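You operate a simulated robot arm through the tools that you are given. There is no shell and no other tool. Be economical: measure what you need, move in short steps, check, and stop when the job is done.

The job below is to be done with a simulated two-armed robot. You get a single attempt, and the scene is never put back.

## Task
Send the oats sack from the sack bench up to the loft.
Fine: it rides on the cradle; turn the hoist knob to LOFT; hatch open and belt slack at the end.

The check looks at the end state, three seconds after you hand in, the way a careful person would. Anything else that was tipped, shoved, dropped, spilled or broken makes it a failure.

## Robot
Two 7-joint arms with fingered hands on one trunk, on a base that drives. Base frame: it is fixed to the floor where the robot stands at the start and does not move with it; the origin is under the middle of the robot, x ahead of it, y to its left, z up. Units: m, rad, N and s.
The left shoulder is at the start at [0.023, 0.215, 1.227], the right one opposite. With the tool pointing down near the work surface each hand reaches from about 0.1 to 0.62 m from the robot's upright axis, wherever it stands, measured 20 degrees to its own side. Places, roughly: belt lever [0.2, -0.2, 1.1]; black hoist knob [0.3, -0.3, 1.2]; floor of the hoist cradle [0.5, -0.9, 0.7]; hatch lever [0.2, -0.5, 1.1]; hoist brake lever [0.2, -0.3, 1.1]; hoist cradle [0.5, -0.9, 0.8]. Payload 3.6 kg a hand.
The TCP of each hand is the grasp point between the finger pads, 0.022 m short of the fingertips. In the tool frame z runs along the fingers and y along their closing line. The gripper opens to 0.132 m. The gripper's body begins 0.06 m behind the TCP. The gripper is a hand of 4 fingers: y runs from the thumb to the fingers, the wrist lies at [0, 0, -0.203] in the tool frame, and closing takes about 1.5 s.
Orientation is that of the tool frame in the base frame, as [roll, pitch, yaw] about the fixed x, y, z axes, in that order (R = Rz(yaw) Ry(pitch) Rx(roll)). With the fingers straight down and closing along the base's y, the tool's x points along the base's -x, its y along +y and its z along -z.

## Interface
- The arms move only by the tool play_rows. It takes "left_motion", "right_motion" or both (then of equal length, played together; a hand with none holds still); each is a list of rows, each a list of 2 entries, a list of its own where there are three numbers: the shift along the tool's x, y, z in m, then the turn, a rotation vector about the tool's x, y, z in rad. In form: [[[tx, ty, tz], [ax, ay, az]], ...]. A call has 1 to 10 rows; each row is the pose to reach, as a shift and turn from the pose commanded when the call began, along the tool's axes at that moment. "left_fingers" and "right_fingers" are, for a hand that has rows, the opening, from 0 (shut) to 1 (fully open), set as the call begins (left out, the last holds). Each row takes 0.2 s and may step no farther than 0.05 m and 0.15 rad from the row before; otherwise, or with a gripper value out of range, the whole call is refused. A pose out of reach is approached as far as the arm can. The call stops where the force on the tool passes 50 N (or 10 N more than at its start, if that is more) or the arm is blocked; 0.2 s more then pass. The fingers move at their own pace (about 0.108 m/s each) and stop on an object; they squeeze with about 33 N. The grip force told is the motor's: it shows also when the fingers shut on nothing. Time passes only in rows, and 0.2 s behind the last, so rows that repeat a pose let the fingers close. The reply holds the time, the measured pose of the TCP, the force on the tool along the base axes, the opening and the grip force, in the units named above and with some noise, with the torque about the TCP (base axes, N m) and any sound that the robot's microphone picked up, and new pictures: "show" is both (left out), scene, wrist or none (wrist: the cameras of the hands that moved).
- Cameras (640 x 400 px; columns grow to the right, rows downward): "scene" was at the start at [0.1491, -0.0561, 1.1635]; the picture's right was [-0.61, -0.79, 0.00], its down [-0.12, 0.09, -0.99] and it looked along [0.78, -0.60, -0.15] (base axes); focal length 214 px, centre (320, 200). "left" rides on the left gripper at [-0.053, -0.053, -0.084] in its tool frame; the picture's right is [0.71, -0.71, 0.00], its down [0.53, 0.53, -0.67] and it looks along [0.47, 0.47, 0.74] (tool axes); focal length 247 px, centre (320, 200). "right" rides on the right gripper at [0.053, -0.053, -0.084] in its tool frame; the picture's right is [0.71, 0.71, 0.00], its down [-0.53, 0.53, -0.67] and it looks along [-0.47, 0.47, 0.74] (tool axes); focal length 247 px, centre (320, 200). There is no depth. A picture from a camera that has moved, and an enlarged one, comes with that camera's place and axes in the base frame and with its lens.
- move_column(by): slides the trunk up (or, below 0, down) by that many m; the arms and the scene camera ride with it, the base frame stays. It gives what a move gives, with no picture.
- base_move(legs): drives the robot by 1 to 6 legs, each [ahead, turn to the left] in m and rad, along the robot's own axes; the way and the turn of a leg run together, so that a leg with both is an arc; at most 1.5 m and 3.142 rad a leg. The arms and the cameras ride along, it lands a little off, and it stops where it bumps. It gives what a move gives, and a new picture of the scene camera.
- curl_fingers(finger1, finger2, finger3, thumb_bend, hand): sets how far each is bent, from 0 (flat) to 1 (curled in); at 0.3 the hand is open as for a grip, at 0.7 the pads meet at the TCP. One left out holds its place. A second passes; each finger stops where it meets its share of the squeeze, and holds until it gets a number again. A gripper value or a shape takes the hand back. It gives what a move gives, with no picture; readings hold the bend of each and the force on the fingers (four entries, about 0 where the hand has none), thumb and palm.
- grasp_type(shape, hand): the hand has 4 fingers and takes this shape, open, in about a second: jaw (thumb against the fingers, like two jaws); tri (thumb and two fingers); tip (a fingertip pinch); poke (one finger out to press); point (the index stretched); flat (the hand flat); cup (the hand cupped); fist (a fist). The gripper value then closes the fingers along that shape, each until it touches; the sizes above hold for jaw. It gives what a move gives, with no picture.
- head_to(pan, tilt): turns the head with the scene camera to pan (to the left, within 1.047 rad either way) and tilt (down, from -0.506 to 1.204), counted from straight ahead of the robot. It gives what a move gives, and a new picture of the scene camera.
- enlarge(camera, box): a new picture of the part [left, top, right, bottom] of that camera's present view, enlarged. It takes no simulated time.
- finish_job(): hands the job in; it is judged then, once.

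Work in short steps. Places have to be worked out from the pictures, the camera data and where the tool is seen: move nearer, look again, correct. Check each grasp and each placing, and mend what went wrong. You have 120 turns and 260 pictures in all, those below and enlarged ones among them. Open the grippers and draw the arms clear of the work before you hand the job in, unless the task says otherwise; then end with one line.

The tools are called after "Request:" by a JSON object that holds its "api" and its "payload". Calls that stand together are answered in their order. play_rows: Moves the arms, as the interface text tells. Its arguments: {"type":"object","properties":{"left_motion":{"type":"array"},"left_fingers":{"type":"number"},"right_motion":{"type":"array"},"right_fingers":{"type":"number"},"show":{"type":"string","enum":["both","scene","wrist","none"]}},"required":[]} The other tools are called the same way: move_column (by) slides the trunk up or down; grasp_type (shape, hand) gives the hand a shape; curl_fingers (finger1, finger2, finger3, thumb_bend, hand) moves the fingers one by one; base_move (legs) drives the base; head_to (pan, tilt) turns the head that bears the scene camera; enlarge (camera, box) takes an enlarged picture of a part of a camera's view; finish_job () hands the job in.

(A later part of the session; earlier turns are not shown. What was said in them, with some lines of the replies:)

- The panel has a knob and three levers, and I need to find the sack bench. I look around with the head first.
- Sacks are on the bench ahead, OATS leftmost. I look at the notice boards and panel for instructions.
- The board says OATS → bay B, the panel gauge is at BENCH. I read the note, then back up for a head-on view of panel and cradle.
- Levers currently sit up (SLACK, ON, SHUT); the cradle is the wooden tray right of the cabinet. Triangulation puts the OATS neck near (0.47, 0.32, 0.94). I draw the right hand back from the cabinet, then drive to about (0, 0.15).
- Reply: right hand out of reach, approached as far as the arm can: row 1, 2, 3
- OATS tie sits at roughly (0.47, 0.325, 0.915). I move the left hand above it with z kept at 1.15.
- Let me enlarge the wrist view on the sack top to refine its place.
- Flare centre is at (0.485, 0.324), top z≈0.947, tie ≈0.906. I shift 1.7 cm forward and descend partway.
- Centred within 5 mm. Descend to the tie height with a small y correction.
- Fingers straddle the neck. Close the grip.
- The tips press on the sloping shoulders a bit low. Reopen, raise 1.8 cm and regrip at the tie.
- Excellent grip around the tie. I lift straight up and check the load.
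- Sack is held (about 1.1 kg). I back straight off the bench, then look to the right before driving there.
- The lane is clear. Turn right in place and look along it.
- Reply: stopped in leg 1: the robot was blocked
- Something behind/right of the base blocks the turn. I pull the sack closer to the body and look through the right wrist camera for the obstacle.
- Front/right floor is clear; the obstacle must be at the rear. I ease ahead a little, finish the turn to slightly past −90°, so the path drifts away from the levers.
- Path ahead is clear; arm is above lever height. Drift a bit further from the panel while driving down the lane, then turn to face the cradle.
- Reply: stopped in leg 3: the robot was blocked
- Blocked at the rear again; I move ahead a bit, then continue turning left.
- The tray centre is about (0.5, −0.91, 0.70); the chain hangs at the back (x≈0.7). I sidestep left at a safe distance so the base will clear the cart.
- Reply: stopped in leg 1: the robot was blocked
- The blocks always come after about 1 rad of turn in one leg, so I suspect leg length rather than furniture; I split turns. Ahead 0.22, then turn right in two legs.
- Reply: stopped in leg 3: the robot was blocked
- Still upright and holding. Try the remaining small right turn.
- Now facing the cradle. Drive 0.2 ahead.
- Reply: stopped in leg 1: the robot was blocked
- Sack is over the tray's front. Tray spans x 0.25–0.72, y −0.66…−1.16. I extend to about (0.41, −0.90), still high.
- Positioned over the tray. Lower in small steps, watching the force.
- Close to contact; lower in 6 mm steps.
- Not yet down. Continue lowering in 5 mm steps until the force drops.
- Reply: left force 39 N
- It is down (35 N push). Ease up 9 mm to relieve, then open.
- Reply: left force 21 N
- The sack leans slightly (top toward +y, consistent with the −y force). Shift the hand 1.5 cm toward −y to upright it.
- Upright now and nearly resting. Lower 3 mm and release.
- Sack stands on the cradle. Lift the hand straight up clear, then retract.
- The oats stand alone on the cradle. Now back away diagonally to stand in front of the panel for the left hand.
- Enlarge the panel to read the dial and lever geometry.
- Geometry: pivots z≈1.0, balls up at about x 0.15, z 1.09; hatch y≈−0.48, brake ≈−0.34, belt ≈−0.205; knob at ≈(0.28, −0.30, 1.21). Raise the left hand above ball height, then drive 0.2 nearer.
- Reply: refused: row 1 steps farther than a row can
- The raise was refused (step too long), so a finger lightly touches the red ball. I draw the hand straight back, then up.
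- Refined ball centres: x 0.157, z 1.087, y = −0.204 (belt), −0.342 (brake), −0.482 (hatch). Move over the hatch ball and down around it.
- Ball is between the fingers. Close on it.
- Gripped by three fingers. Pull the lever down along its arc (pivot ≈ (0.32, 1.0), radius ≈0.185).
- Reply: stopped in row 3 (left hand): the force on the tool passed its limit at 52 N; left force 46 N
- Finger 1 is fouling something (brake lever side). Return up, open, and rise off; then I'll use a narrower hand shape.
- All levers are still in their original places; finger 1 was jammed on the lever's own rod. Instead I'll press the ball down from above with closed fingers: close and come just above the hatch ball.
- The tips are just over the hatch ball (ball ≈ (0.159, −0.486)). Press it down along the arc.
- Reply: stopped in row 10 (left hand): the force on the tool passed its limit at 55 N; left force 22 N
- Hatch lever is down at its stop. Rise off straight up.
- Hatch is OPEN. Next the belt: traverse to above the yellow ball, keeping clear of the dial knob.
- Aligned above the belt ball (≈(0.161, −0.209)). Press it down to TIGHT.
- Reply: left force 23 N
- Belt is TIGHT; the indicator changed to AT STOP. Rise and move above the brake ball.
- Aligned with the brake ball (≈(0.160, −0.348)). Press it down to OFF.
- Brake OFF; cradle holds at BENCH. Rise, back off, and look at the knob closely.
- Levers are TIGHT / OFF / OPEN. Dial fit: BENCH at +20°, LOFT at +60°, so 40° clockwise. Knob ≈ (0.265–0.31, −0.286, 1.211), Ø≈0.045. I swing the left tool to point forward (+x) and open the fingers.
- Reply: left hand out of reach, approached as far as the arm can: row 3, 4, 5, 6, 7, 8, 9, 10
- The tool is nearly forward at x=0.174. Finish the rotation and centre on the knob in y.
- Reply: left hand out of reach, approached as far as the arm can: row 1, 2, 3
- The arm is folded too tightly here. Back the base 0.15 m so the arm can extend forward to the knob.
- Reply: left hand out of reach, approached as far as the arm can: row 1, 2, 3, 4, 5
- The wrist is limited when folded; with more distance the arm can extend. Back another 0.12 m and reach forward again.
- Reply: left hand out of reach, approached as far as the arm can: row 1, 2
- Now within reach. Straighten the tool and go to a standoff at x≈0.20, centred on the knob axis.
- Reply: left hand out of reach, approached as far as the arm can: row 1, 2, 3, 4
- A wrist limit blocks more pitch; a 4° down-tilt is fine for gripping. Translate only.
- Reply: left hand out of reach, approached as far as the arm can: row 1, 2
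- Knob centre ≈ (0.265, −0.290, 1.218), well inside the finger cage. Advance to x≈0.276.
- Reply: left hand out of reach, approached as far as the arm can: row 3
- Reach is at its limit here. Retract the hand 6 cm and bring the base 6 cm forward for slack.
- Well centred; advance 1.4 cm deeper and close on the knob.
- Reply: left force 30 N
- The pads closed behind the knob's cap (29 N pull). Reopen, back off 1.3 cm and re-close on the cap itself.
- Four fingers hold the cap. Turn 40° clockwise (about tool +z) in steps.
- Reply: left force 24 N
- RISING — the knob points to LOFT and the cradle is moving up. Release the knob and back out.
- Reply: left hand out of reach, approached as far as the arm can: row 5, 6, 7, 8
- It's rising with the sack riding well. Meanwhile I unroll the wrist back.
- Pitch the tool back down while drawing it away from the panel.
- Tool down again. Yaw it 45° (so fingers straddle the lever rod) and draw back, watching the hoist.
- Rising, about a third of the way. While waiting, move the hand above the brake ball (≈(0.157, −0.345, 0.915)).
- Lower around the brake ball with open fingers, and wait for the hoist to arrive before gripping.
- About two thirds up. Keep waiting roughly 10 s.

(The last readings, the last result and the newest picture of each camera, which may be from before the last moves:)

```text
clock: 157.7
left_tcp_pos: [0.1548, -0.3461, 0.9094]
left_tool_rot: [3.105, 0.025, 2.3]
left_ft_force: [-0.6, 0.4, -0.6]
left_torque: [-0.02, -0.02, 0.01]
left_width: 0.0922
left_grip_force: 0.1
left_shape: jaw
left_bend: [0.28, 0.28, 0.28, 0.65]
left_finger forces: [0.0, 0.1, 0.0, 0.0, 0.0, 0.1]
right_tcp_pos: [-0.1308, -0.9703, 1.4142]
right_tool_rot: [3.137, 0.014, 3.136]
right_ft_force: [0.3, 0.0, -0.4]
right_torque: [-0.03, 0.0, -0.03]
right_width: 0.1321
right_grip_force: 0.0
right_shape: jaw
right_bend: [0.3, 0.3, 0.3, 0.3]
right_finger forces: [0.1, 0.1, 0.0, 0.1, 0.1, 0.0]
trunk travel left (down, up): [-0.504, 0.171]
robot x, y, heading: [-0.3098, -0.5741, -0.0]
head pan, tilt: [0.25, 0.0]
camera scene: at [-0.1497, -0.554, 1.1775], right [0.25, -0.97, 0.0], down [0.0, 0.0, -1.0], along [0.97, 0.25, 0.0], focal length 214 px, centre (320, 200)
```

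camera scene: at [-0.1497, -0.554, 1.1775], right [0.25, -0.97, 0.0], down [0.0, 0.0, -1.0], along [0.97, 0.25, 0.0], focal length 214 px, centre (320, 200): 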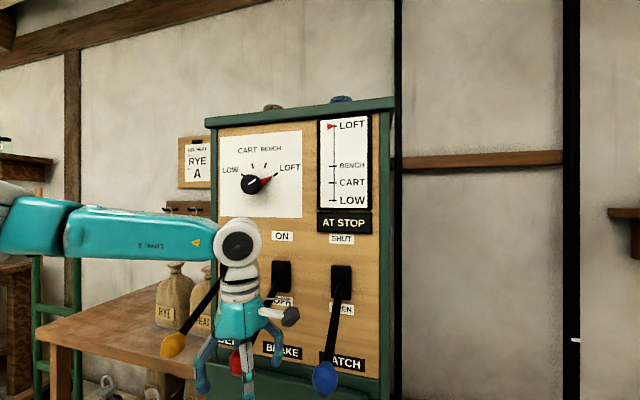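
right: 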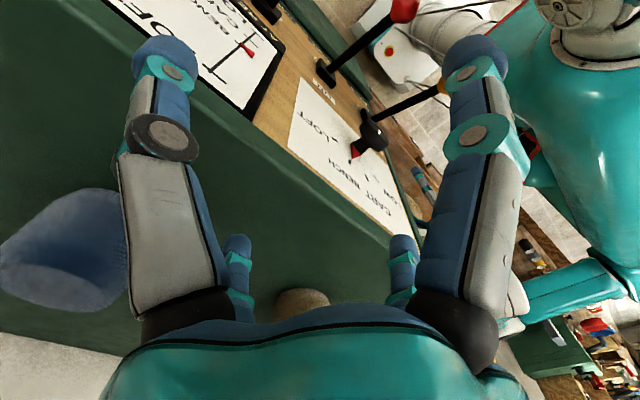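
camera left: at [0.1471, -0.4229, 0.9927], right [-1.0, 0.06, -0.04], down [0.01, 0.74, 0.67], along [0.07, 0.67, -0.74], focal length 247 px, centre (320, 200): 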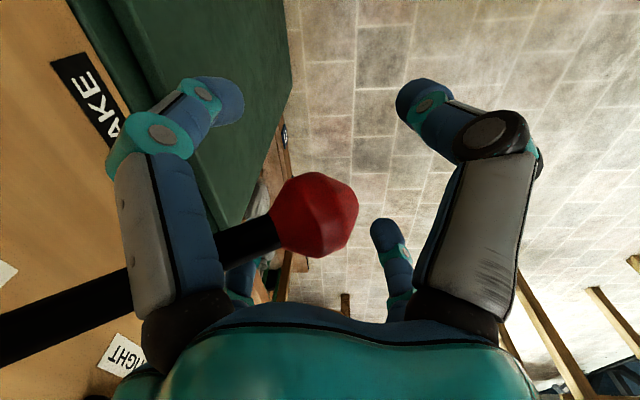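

AT STOP at LOFT. Now grip the brake ball.

Request:
{"api": "play_rows", "payload": {"left_motion": [[[0, 0, 0.004], [0, 0, 0]], [[0, 0, 0.004], [0, 0, 0]], [[0, 0, 0.004], [0, 0, 0]], [[0, 0, 0.004], [0, 0, 0]], [[0, 0, 0.004], [0, 0, 0]], [[0, 0, 0.004], [0, 0, 0]], [[0, 0, 0.004], [0, 0, 0]]], "left_fingers": 0, "show": "wrist"}}

```text
clock: 159.3
left_tcp_pos: [0.1534, -0.3463, 0.9042]
left_tool_rot: [3.106, 0.025, 2.3]
left_ft_force: [-4.8, -0.6, -9.0]
left_torque: [-0.03, 0.08, -0.01]
left_width: 0.0059
left_grip_force: 32.6
left_shape: jaw
left_bend: [0.72, 0.76, 0.73, 0.73]
left_finger forces: [2.9, 2.6, 2.4, 0.1, 3.4, 0.0]
right_tcp_pos: [-0.1301, -0.9716, 1.4117]
right_tool_rot: [3.138, 0.013, 3.134]
right_ft_force: [0.4, 0.7, -0.2]
right_torque: [-0.03, 0.01, 0.03]
right_width: 0.1322
right_grip_force: 0.0
right_shape: jaw
right_bend: [0.3, 0.3, 0.3, 0.3]
right_finger forces: [0.1, 0.0, 0.0, 0.0, 0.0, 0.1]
trunk travel left (down, up): [-0.504, 0.171]
robot x, y, heading: [-0.314, -0.5757, -0.0]
head pan, tilt: [0.25, 0.0]
camera left: at [0.1466, -0.422, 0.9888], right [-1.0, 0.06, -0.04], down [0.01, 0.74, 0.67], along [0.07, 0.67, -0.74], focal length 247 px, centre (320, 200)
```

left: 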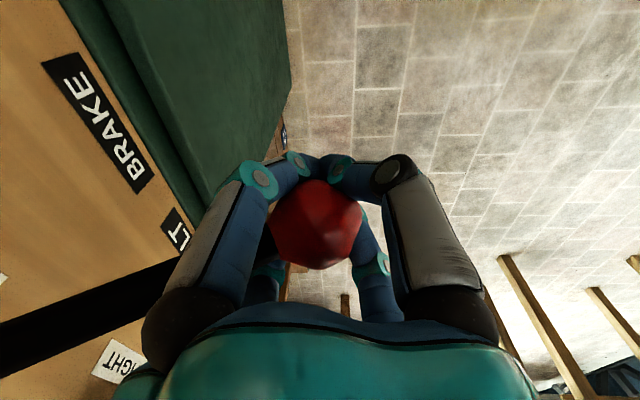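

The fingertips cage the ball from beneath. Lift along the arc to ON.

Request:
{"api": "play_rows", "payload": {"left_motion": [[[0.0054, -0.006, -0.03], [0, 0, 0]], [[0.0093, -0.0104, -0.051], [0, 0, 0]], [[0.0114, -0.0127, -0.073], [0, 0, 0]], [[0.0116, -0.013, -0.096], [0, 0, 0]], [[0.01, -0.0112, -0.118], [0, 0, 0]], [[0.0066, -0.0074, -0.141], [0, 0, 0]], [[0.0015, -0.0016, -0.162], [0, 0, 0]], [[-0.0055, 0.0061, -0.183], [0, 0, 0]], [[-0.0065, 0.0073, -0.189], [0, 0, 0]]], "show": "both"}}

```text
clock: 161.2
left_tcp_pos: [0.1514, -0.3439, 1.0729]
left_tool_rot: [3.124, -0.005, 2.3]
left_ft_force: [12.7, 0.4, -25.9]
left_torque: [-0.01, 0.37, -0.01]
left_width: 0.0053
left_grip_force: 33.3
left_shape: jaw
left_bend: [0.72, 0.76, 0.73, 0.72]
left_finger forces: [14.7, 10.9, 0.1, 0.0, 0.4, 0.0]
right_tcp_pos: [-0.1266, -0.9703, 1.4123]
right_tool_rot: [3.138, 0.01, 3.136]
right_ft_force: [-0.2, -0.5, 0.0]
right_torque: [0.03, -0.02, 0.04]
right_width: 0.132
right_grip_force: 0.0
right_shape: jaw
right_bend: [0.3, 0.3, 0.3, 0.3]
right_finger forces: [0.0, 0.0, 0.1, 0.0, 0.0, 0.1]
trunk travel left (down, up): [-0.504, 0.171]
robot x, y, heading: [-0.3094, -0.5741, 0.001]
head pan, tilt: [0.25, 0.0]
stopped in row 9 (left hand): the force on the tool passed its limit at 60 N (the readings are from after the stop); the commanded pose is now the measured one
camera scene: at [-0.1464, -0.5539, 1.1769], right [0.25, -0.97, 0.0], down [0.0, 0.0, -1.0], along [0.97, 0.25, 0.0], focal length 214 px, centre (320, 200)
camera left: at [0.1458, -0.4211, 1.1556], right [-1.0, 0.06, -0.01], down [0.03, 0.73, 0.68], along [0.04, 0.68, -0.73], focal length 247 px, centre (320, 200)
```

scene: 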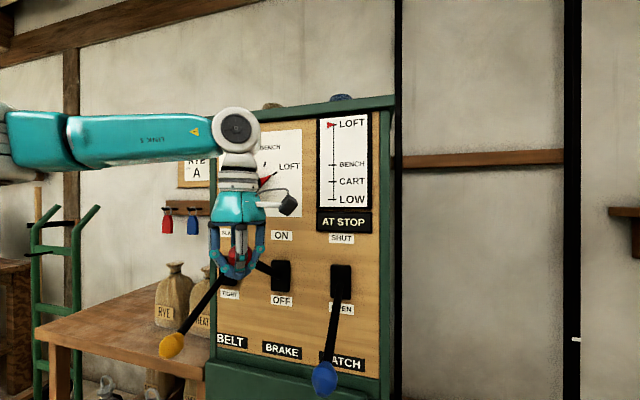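
left: 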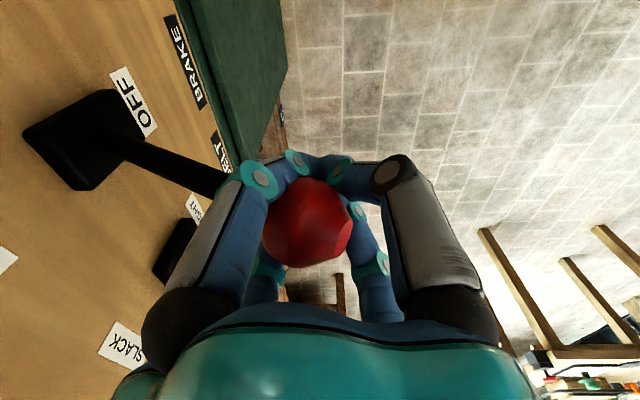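

Brake lever is up at its stop (ON). Open the fingers and rise off it.

Request:
{"api": "play_rows", "payload": {"left_motion": [[[0, 0, 0.004], [0, 0, 0]], [[0, 0, 0.004], [0, 0, 0]], [[0, 0, 0.004], [0, 0, 0]], [[0, 0, 0.004], [0, 0, 0]], [[0, 0, -0.03], [0, 0, 0]], [[0, 0, -0.07], [0, 0, 0]], [[0, 0, -0.11], [0, 0, 0]], [[0, 0, -0.14], [0, 0, 0]], [[0, 0, -0.14], [0, 0, 0]]], "left_fingers": 0.7, "show": "scene"}}

```text
clock: 163.2
left_tcp_pos: [0.1463, -0.348, 1.2214]
left_tool_rot: [3.121, 0.002, 2.295]
left_ft_force: [0.3, -0.7, -0.2]
left_torque: [-0.02, -0.03, 0.02]
left_width: 0.0922
left_grip_force: 0.0
left_shape: jaw
left_bend: [0.28, 0.28, 0.28, 0.65]
left_finger forces: [0.1, 0.0, 0.1, 0.1, 0.0, 0.1]
right_tcp_pos: [-0.1296, -0.9699, 1.4128]
right_tool_rot: [3.137, 0.015, 3.135]
right_ft_force: [0.1, -0.4, -0.1]
right_torque: [0.01, 0.02, 0.0]
right_width: 0.1319
right_grip_force: 0.0
right_shape: jaw
right_bend: [0.3, 0.3, 0.3, 0.3]
right_finger forces: [0.0, 0.0, 0.0, 0.0, 0.1, 0.1]
trunk travel left (down, up): [-0.504, 0.171]
robot x, y, heading: [-0.3121, -0.5769, 0.005]
head pan, tilt: [0.25, 0.0]
camera scene: at [-0.1495, -0.5539, 1.1775], right [0.25, -0.97, 0.0], down [0.0, 0.0, -1.0], along [0.97, 0.25, 0.0], focal length 214 px, centre (320, 200)
```

scene: 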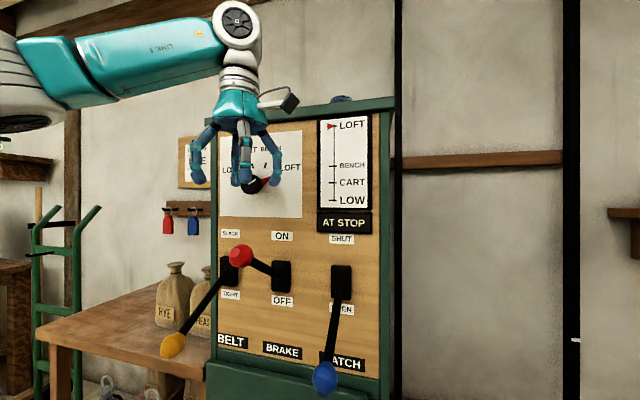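

Brake is ON, cradle stays AT STOP. Move over the belt ball and partway down.

Request:
{"api": "play_rows", "payload": {"left_motion": [[[0.025, 0.024, 0], [0, 0, 0]], [[0.05, 0.048, 0], [0, 0, 0]], [[0.075, 0.072, 0], [0, 0, 0]], [[0.1015, 0.0967, 0], [0, 0, 0]], [[0.1015, 0.0967, 0.04], [0, 0, 0]], [[0.1015, 0.0967, 0.08], [0, 0, 0]], [[0.1015, 0.0967, 0.12], [0, 0, 0]], [[0.1015, 0.0967, 0.16], [0, 0, 0]], [[0.1015, 0.0967, 0.19], [0, 0, 0]], [[0.1015, 0.0967, 0.19], [0, 0, 0]]], "show": "both"}}

```text
clock: 165.4
left_tcp_pos: [0.1551, -0.2056, 1.0292]
left_tool_rot: [3.119, 0.002, 2.297]
left_ft_force: [0.5, -1.1, 0.2]
left_torque: [0.0, 0.01, 0.0]
left_width: 0.0917
left_grip_force: 0.0
left_shape: jaw
left_bend: [0.28, 0.28, 0.28, 0.65]
left_finger forces: [0.0, 0.0, 0.0, 0.1, 0.1, 0.0]
right_tcp_pos: [-0.1317, -0.9712, 1.4129]
right_tool_rot: [3.137, 0.015, 3.135]
right_ft_force: [-0.3, -0.9, -0.3]
right_torque: [-0.02, 0.01, -0.01]
right_width: 0.1318
right_grip_force: 0.0
right_shape: jaw
right_bend: [0.3, 0.3, 0.3, 0.3]
right_finger forces: [0.1, 0.0, 0.0, 0.0, 0.0, 0.0]
trunk travel left (down, up): [-0.504, 0.171]
robot x, y, heading: [-0.3151, -0.5788, -0.002]
head pan, tilt: [0.25, 0.0]
camera scene: at [-0.1499, -0.554, 1.1776], right [0.25, -0.97, 0.0], down [0.0, 0.0, -1.0], along [0.97, 0.25, 0.0], focal length 214 px, centre (320, 200)
camera left: at [0.148, -0.2815, 1.1124], right [-1.0, 0.06, -0.02], down [0.03, 0.73, 0.68], along [0.05, 0.68, -0.73], focal length 247 px, centre (320, 200)
```

scene: 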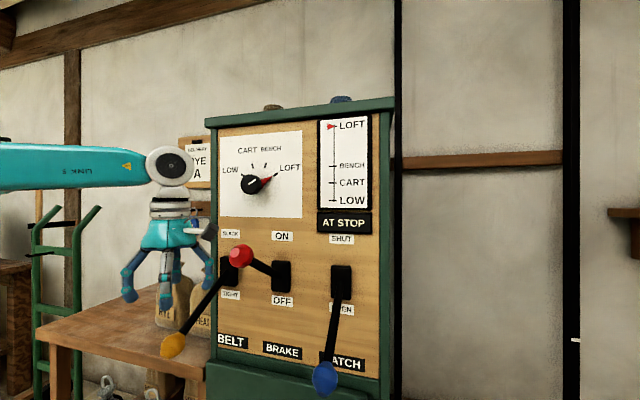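
left: 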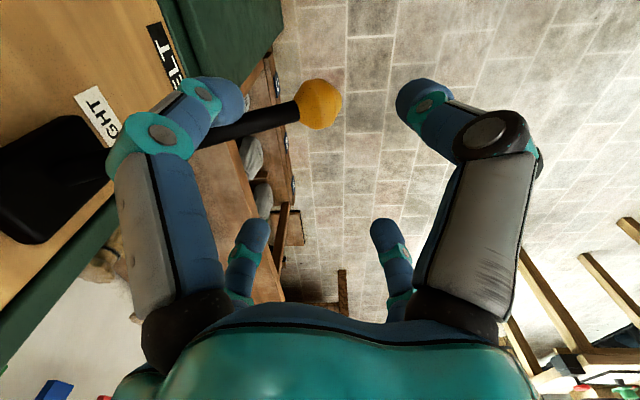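

Aligned with the belt ball. Descend around it and close beneath.

Request:
{"api": "play_rows", "payload": {"left_motion": [[[0.001, -0.0026, 0.04], [0, 0, 0]], [[0.001, -0.0026, 0.08], [0, 0, 0]], [[0.001, -0.0026, 0.11], [0, 0, 0]], [[0.001, -0.0026, 0.124], [0, 0, 0]], [[0.001, -0.0026, 0.124], [0, 0, 0]]], "show": "none"}}

Request:
{"api": "play_rows", "payload": {"left_motion": [[[0, 0, 0], [0, 0, 0]], [[0, 0, 0], [0, 0, 0]], [[0, 0, 0], [0, 0, 0]], [[0, 0, 0], [0, 0, 0]], [[0, 0, 0], [0, 0, 0]], [[0, 0, 0], [0, 0, 0]]], "left_fingers": 0, "show": "wrist"}}

```text
clock: 166.6
left_tcp_pos: [0.1542, -0.2033, 0.9057]
left_tool_rot: [3.12, 0.002, 2.3]
left_ft_force: [0.0, 0.0, -0.2]
left_torque: [0.01, 0.01, 0.01]
left_width: 0.092
left_grip_force: 0.1
left_shape: jaw
left_bend: [0.28, 0.28, 0.28, 0.65]
left_finger forces: [0.0, 0.1, 0.0, 0.1, 0.1, 0.0]
right_tcp_pos: [-0.1304, -0.9723, 1.4134]
right_tool_rot: [3.138, 0.014, 3.135]
right_ft_force: [-0.5, 0.0, 0.7]
right_torque: [0.0, -0.01, 0.0]
right_width: 0.1318
right_grip_force: 0.0
right_shape: jaw
right_bend: [0.3, 0.3, 0.3, 0.3]
right_finger forces: [0.1, 0.0, 0.0, 0.0, 0.0, 0.1]
trunk travel left (down, up): [-0.504, 0.171]
robot x, y, heading: [-0.3103, -0.5755, -0.002]
head pan, tilt: [0.25, 0.0]
```

```text
clock: 168.0
left_tcp_pos: [0.1553, -0.2036, 0.9053]
left_tool_rot: [3.123, 0.0, 2.297]
left_ft_force: [-5.1, -5.3, -9.8]
left_torque: [-0.03, 0.08, -0.02]
left_width: 0.0089
left_grip_force: 33.4
left_shape: jaw
left_bend: [0.74, 0.76, 0.72, 0.74]
left_finger forces: [6.5, 5.8, 0.7, 0.0, 2.2, 0.0]
right_tcp_pos: [-0.1314, -0.9703, 1.4132]
right_tool_rot: [3.139, 0.015, 3.135]
right_ft_force: [0.9, 0.4, 0.2]
right_torque: [0.01, 0.0, -0.02]
right_width: 0.132
right_grip_force: 0.1
right_shape: jaw
right_bend: [0.3, 0.3, 0.3, 0.3]
right_finger forces: [0.0, 0.0, 0.1, 0.0, 0.0, 0.0]
trunk travel left (down, up): [-0.504, 0.171]
robot x, y, heading: [-0.3122, -0.5717, 0.002]
head pan, tilt: [0.25, 0.0]
camera left: at [0.1485, -0.2807, 0.9886], right [-1.0, 0.06, -0.01], down [0.03, 0.73, 0.68], along [0.05, 0.68, -0.73], focal length 247 px, centre (320, 200)
```

left: 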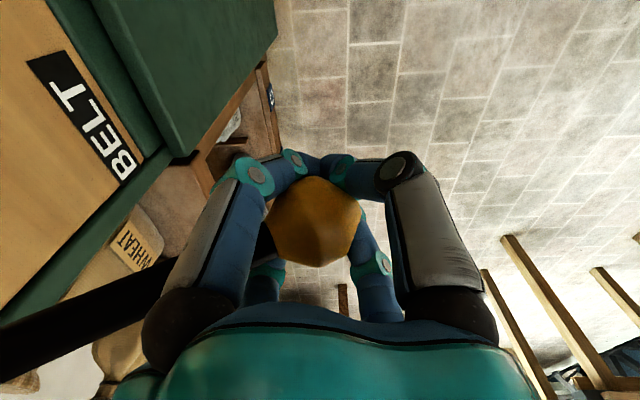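

Caged. Lift the belt lever to SLACK.

Request:
{"api": "play_rows", "payload": {"left_motion": [[[0.0059, -0.0067, -0.03], [0, 0, 0]], [[0.0101, -0.0115, -0.051], [0, 0, 0]], [[0.0126, -0.0143, -0.073], [0, 0, 0]], [[0.0133, -0.0151, -0.096], [0, 0, 0]], [[0.0121, -0.0137, -0.118], [0, 0, 0]], [[0.0091, -0.0103, -0.141], [0, 0, 0]], [[0.0044, -0.0049, -0.162], [0, 0, 0]], [[-0.0021, 0.0023, -0.183], [0, 0, 0]], [[-0.0021, 0.0023, -0.187], [0, 0, 0]]], "show": "both"}}

```text
clock: 169.8
left_tcp_pos: [0.1513, -0.205, 1.074]
left_tool_rot: [3.14, -0.029, 2.303]
left_ft_force: [11.3, 10.8, -24.4]
left_torque: [-0.23, 0.35, 0.12]
left_width: 0.008
left_grip_force: 32.9
left_shape: jaw
left_bend: [0.74, 0.76, 0.72, 0.66]
left_finger forces: [3.8, 18.9, 0.1, 0.1, 0.1, 0.0]
right_tcp_pos: [-0.1271, -0.9699, 1.4137]
right_tool_rot: [3.14, 0.012, 3.134]
right_ft_force: [0.1, -0.1, -0.2]
right_torque: [0.05, -0.04, -0.02]
right_width: 0.132
right_grip_force: 0.1
right_shape: jaw
right_bend: [0.3, 0.3, 0.3, 0.3]
right_finger forces: [0.0, 0.0, 0.0, 0.0, 0.1, 0.0]
trunk travel left (down, up): [-0.504, 0.171]
robot x, y, heading: [-0.3123, -0.5762, -0.002]
head pan, tilt: [0.25, 0.0]
stopped in row 9 (left hand): the force on the tool passed its limit at 56 N (the readings are from after the stop); the commanded pose is now the measured one
camera scene: at [-0.1464, -0.5528, 1.1769], right [0.25, -0.97, 0.0], down [0.0, 0.0, -1.0], along [0.97, 0.25, 0.0], focal length 214 px, centre (320, 200)
camera left: at [0.1488, -0.282, 1.1556], right [-1.0, 0.05, 0.02], down [0.05, 0.73, 0.68], along [0.02, 0.68, -0.73], focal length 247 px, centre (320, 200)
```

scene: 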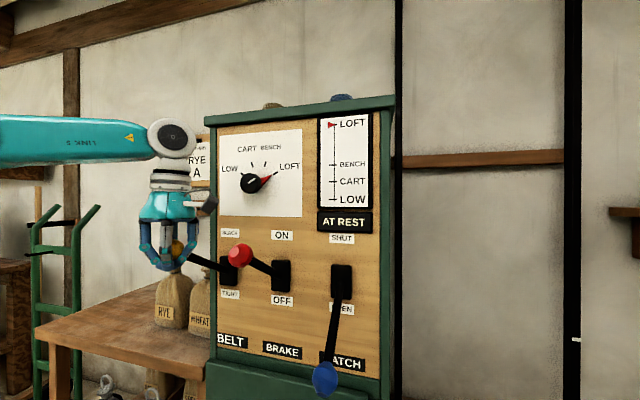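
left: 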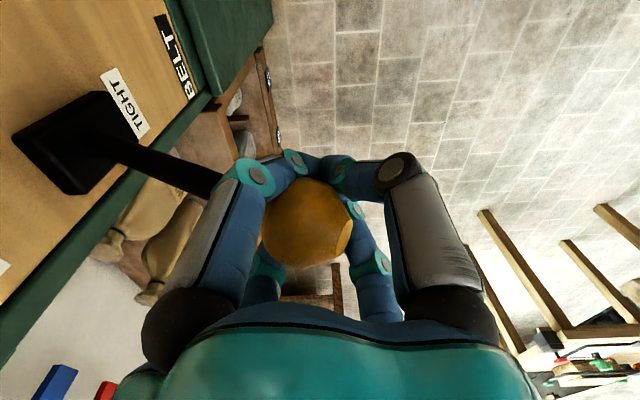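

AT REST at LOFT with the belt slack. Open, rise clear, and then back off and check everything.

Request:
{"api": "play_rows", "payload": {"left_motion": [[[0, 0, 0.004], [0, 0, 0]], [[0, 0, 0.004], [0, 0, 0]], [[0, 0, 0.004], [0, 0, 0]], [[0, 0, 0.004], [0, 0, 0]], [[0, 0, -0.03], [0, 0, 0]], [[0, 0, -0.07], [0, 0, 0]], [[0, 0, -0.11], [0, 0, 0]], [[0, 0, -0.15], [0, 0, 0]], [[0, 0, -0.15], [0, 0, 0]]], "left_fingers": 0.8, "show": "none"}}

Request:
{"api": "base_move", "payload": {"legs": [[-0.25, 0]]}}

Request:
{"api": "head_to", "payload": {"pan": -0.2, "tilt": -0.45}}

Request:
{"api": "head_to", "payload": {"pan": 0.1, "tilt": 0.3}}

```text
clock: 171.8
left_tcp_pos: [0.1475, -0.2085, 1.2296]
left_tool_rot: [3.138, -0.021, 2.297]
left_ft_force: [-1.3, -0.5, 0.7]
left_torque: [-0.02, -0.02, 0.01]
left_width: 0.1055
left_grip_force: 0.1
left_shape: jaw
left_bend: [0.25, 0.25, 0.25, 0.47]
left_finger forces: [0.0, 0.1, 0.0, 0.1, 0.0, 0.0]
right_tcp_pos: [-0.1303, -0.9695, 1.4134]
right_tool_rot: [3.14, 0.015, 3.133]
right_ft_force: [0.1, -0.8, -0.2]
right_torque: [0.03, 0.03, 0.0]
right_width: 0.132
right_grip_force: 0.0
right_shape: jaw
right_bend: [0.3, 0.3, 0.3, 0.3]
right_finger forces: [0.1, 0.0, 0.0, 0.0, 0.0, 0.0]
trunk travel left (down, up): [-0.504, 0.171]
robot x, y, heading: [-0.3141, -0.58, 0.002]
head pan, tilt: [0.25, 0.0]
```

```text
clock: 173.7
left_tcp_pos: [-0.1095, -0.2097, 1.2286]
left_tool_rot: [3.136, -0.021, 2.293]
left_ft_force: [0.4, -0.1, 0.4]
left_torque: [0.02, 0.0, 0.0]
left_width: 0.1056
left_grip_force: 0.1
left_shape: jaw
left_bend: [0.25, 0.25, 0.25, 0.47]
left_finger forces: [0.0, 0.0, 0.1, 0.0, 0.1, 0.0]
right_tcp_pos: [-0.3886, -0.9709, 1.4135]
right_tool_rot: [3.14, 0.015, 3.133]
right_ft_force: [0.4, 0.1, 0.0]
right_torque: [0.03, -0.04, -0.01]
right_width: 0.1316
right_grip_force: 0.1
right_shape: jaw
right_bend: [0.3, 0.3, 0.3, 0.3]
right_finger forces: [0.0, 0.0, 0.1, 0.0, 0.0, 0.1]
trunk travel left (down, up): [-0.504, 0.171]
robot x, y, heading: [-0.5683, -0.575, 0.004]
head pan, tilt: [0.25, 0.0]
camera scene: at [-0.4078, -0.5543, 1.1777], right [0.24, -0.97, 0.0], down [0.0, 0.0, -1.0], along [0.97, 0.24, 0.0], focal length 214 px, centre (320, 200)
```

scene: 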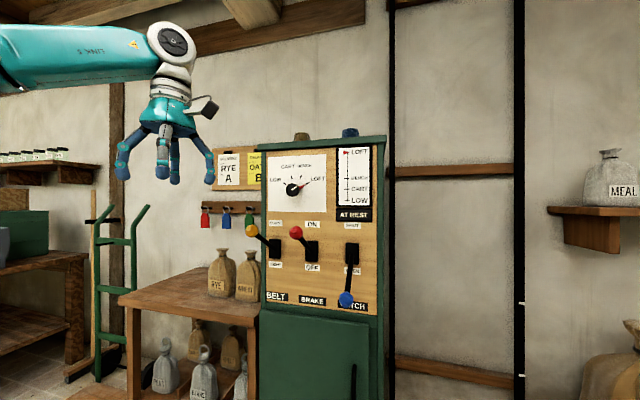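

```text
clock: 174.6
left_tcp_pos: [-0.1082, -0.2091, 1.2281]
left_tool_rot: [3.137, -0.021, 2.292]
left_ft_force: [0.1, -0.6, -0.2]
left_torque: [0.01, 0.0, 0.02]
left_width: 0.1053
left_grip_force: 0.1
left_shape: jaw
left_bend: [0.25, 0.25, 0.25, 0.47]
left_finger forces: [0.0, 0.1, 0.1, 0.0, 0.0, 0.1]
right_tcp_pos: [-0.3885, -0.9711, 1.4144]
right_tool_rot: [3.139, 0.014, 3.132]
right_ft_force: [-0.4, -0.6, -0.4]
right_torque: [-0.02, -0.01, 0.01]
right_width: 0.1318
right_grip_force: 0.1
right_shape: jaw
right_bend: [0.3, 0.3, 0.3, 0.3]
right_finger forces: [0.1, 0.1, 0.1, 0.1, 0.0, 0.0]
trunk travel left (down, up): [-0.504, 0.171]
robot x, y, heading: [-0.5694, -0.5748, -0.001]
head pan, tilt: [-0.201, -0.45]
camera scene: at [-0.4251, -0.5904, 1.2141], right [-0.2, -0.98, 0.0], down [0.43, -0.09, -0.9], along [0.88, -0.18, 0.43], focal length 214 px, centre (320, 200)
```

scene: 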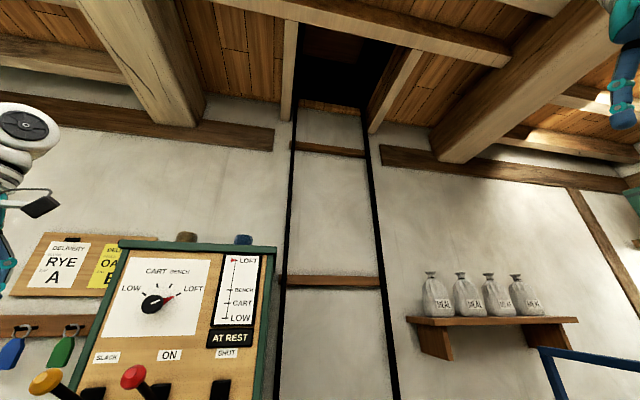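

```text
clock: 175.7
left_tcp_pos: [-0.1086, -0.2093, 1.2299]
left_tool_rot: [3.139, -0.02, 2.293]
left_ft_force: [-0.9, -0.6, -0.1]
left_torque: [0.04, 0.0, 0.01]
left_width: 0.1053
left_grip_force: 0.0
left_shape: jaw
left_bend: [0.25, 0.25, 0.25, 0.47]
left_finger forces: [0.1, 0.0, 0.0, 0.0, 0.0, 0.1]
right_tcp_pos: [-0.3884, -0.9709, 1.4135]
right_tool_rot: [3.138, 0.015, 3.133]
right_ft_force: [0.4, 0.2, -0.6]
right_torque: [0.02, 0.01, -0.02]
right_width: 0.1321
right_grip_force: 0.0
right_shape: jaw
right_bend: [0.3, 0.3, 0.3, 0.3]
right_finger forces: [0.1, 0.0, 0.0, 0.0, 0.0, 0.0]
trunk travel left (down, up): [-0.504, 0.171]
robot x, y, heading: [-0.5706, -0.5761, 0.001]
head pan, tilt: [0.099, 0.3]
camera scene: at [-0.401, -0.5673, 1.1499], right [0.1, -1.0, 0.0], down [-0.29, -0.03, -0.96], along [0.95, 0.09, -0.3], focal length 214 px, centre (320, 200)
```

scene: 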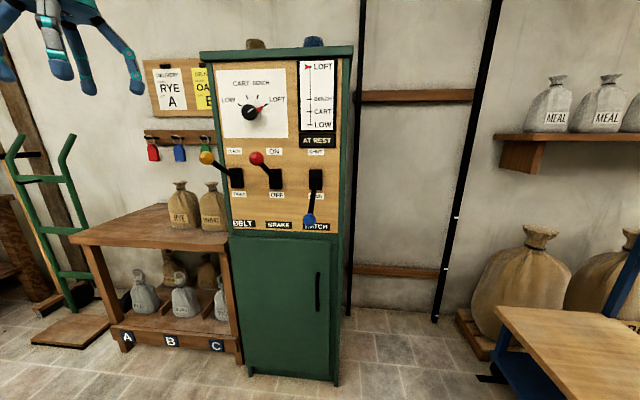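

Hatch is open, cradle is gone up into the loft, indicator AT REST, belt SLACK, brake ON. One last glance at the cart and floor.

Request:
{"api": "head_to", "payload": {"pan": -0.6, "tilt": 0.45}}

```text
clock: 176.8
left_tcp_pos: [-0.1077, -0.209, 1.2288]
left_tool_rot: [3.138, -0.019, 2.294]
left_ft_force: [-1.0, -0.1, 1.3]
left_torque: [0.01, 0.0, 0.01]
left_width: 0.1056
left_grip_force: 0.0
left_shape: jaw
left_bend: [0.25, 0.25, 0.25, 0.47]
left_finger forces: [0.0, 0.0, 0.0, 0.1, 0.1, 0.0]
right_tcp_pos: [-0.3884, -0.9716, 1.4135]
right_tool_rot: [3.138, 0.014, 3.131]
right_ft_force: [0.7, -0.1, 1.1]
right_torque: [-0.01, -0.03, -0.01]
right_width: 0.132
right_grip_force: 0.1
right_shape: jaw
right_bend: [0.3, 0.3, 0.3, 0.3]
right_finger forces: [0.0, 0.0, 0.1, 0.0, 0.0, 0.0]
trunk travel left (down, up): [-0.504, 0.171]
robot x, y, heading: [-0.5668, -0.5766, -0.001]
head pan, tilt: [-0.6, 0.45]
camera scene: at [-0.4182, -0.6284, 1.1359], right [-0.57, -0.82, 0.0], down [-0.36, 0.25, -0.9], along [0.74, -0.51, -0.44], focal length 214 px, centre (320, 200)
```

scene: 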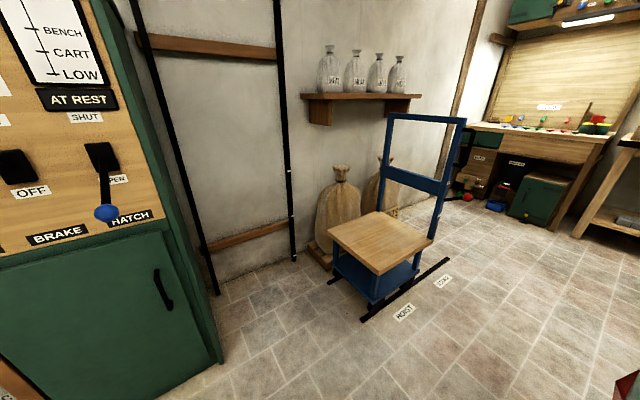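

The cart stands square on its rails at HOIST and nothing has fallen. The hands are open and clear, so I hand in.

Request:
{"api": "finish_job", "payload": {}}

```text
The job is handed in.
```

The oats sack rode the cradle up to the loft. The knob is at LOFT, the hatch is open, the brake is on and the belt is slack, with the hoist showing AT REST. I could not see the sack once the cradle passed through the hatch; it was standing upright when last in view.
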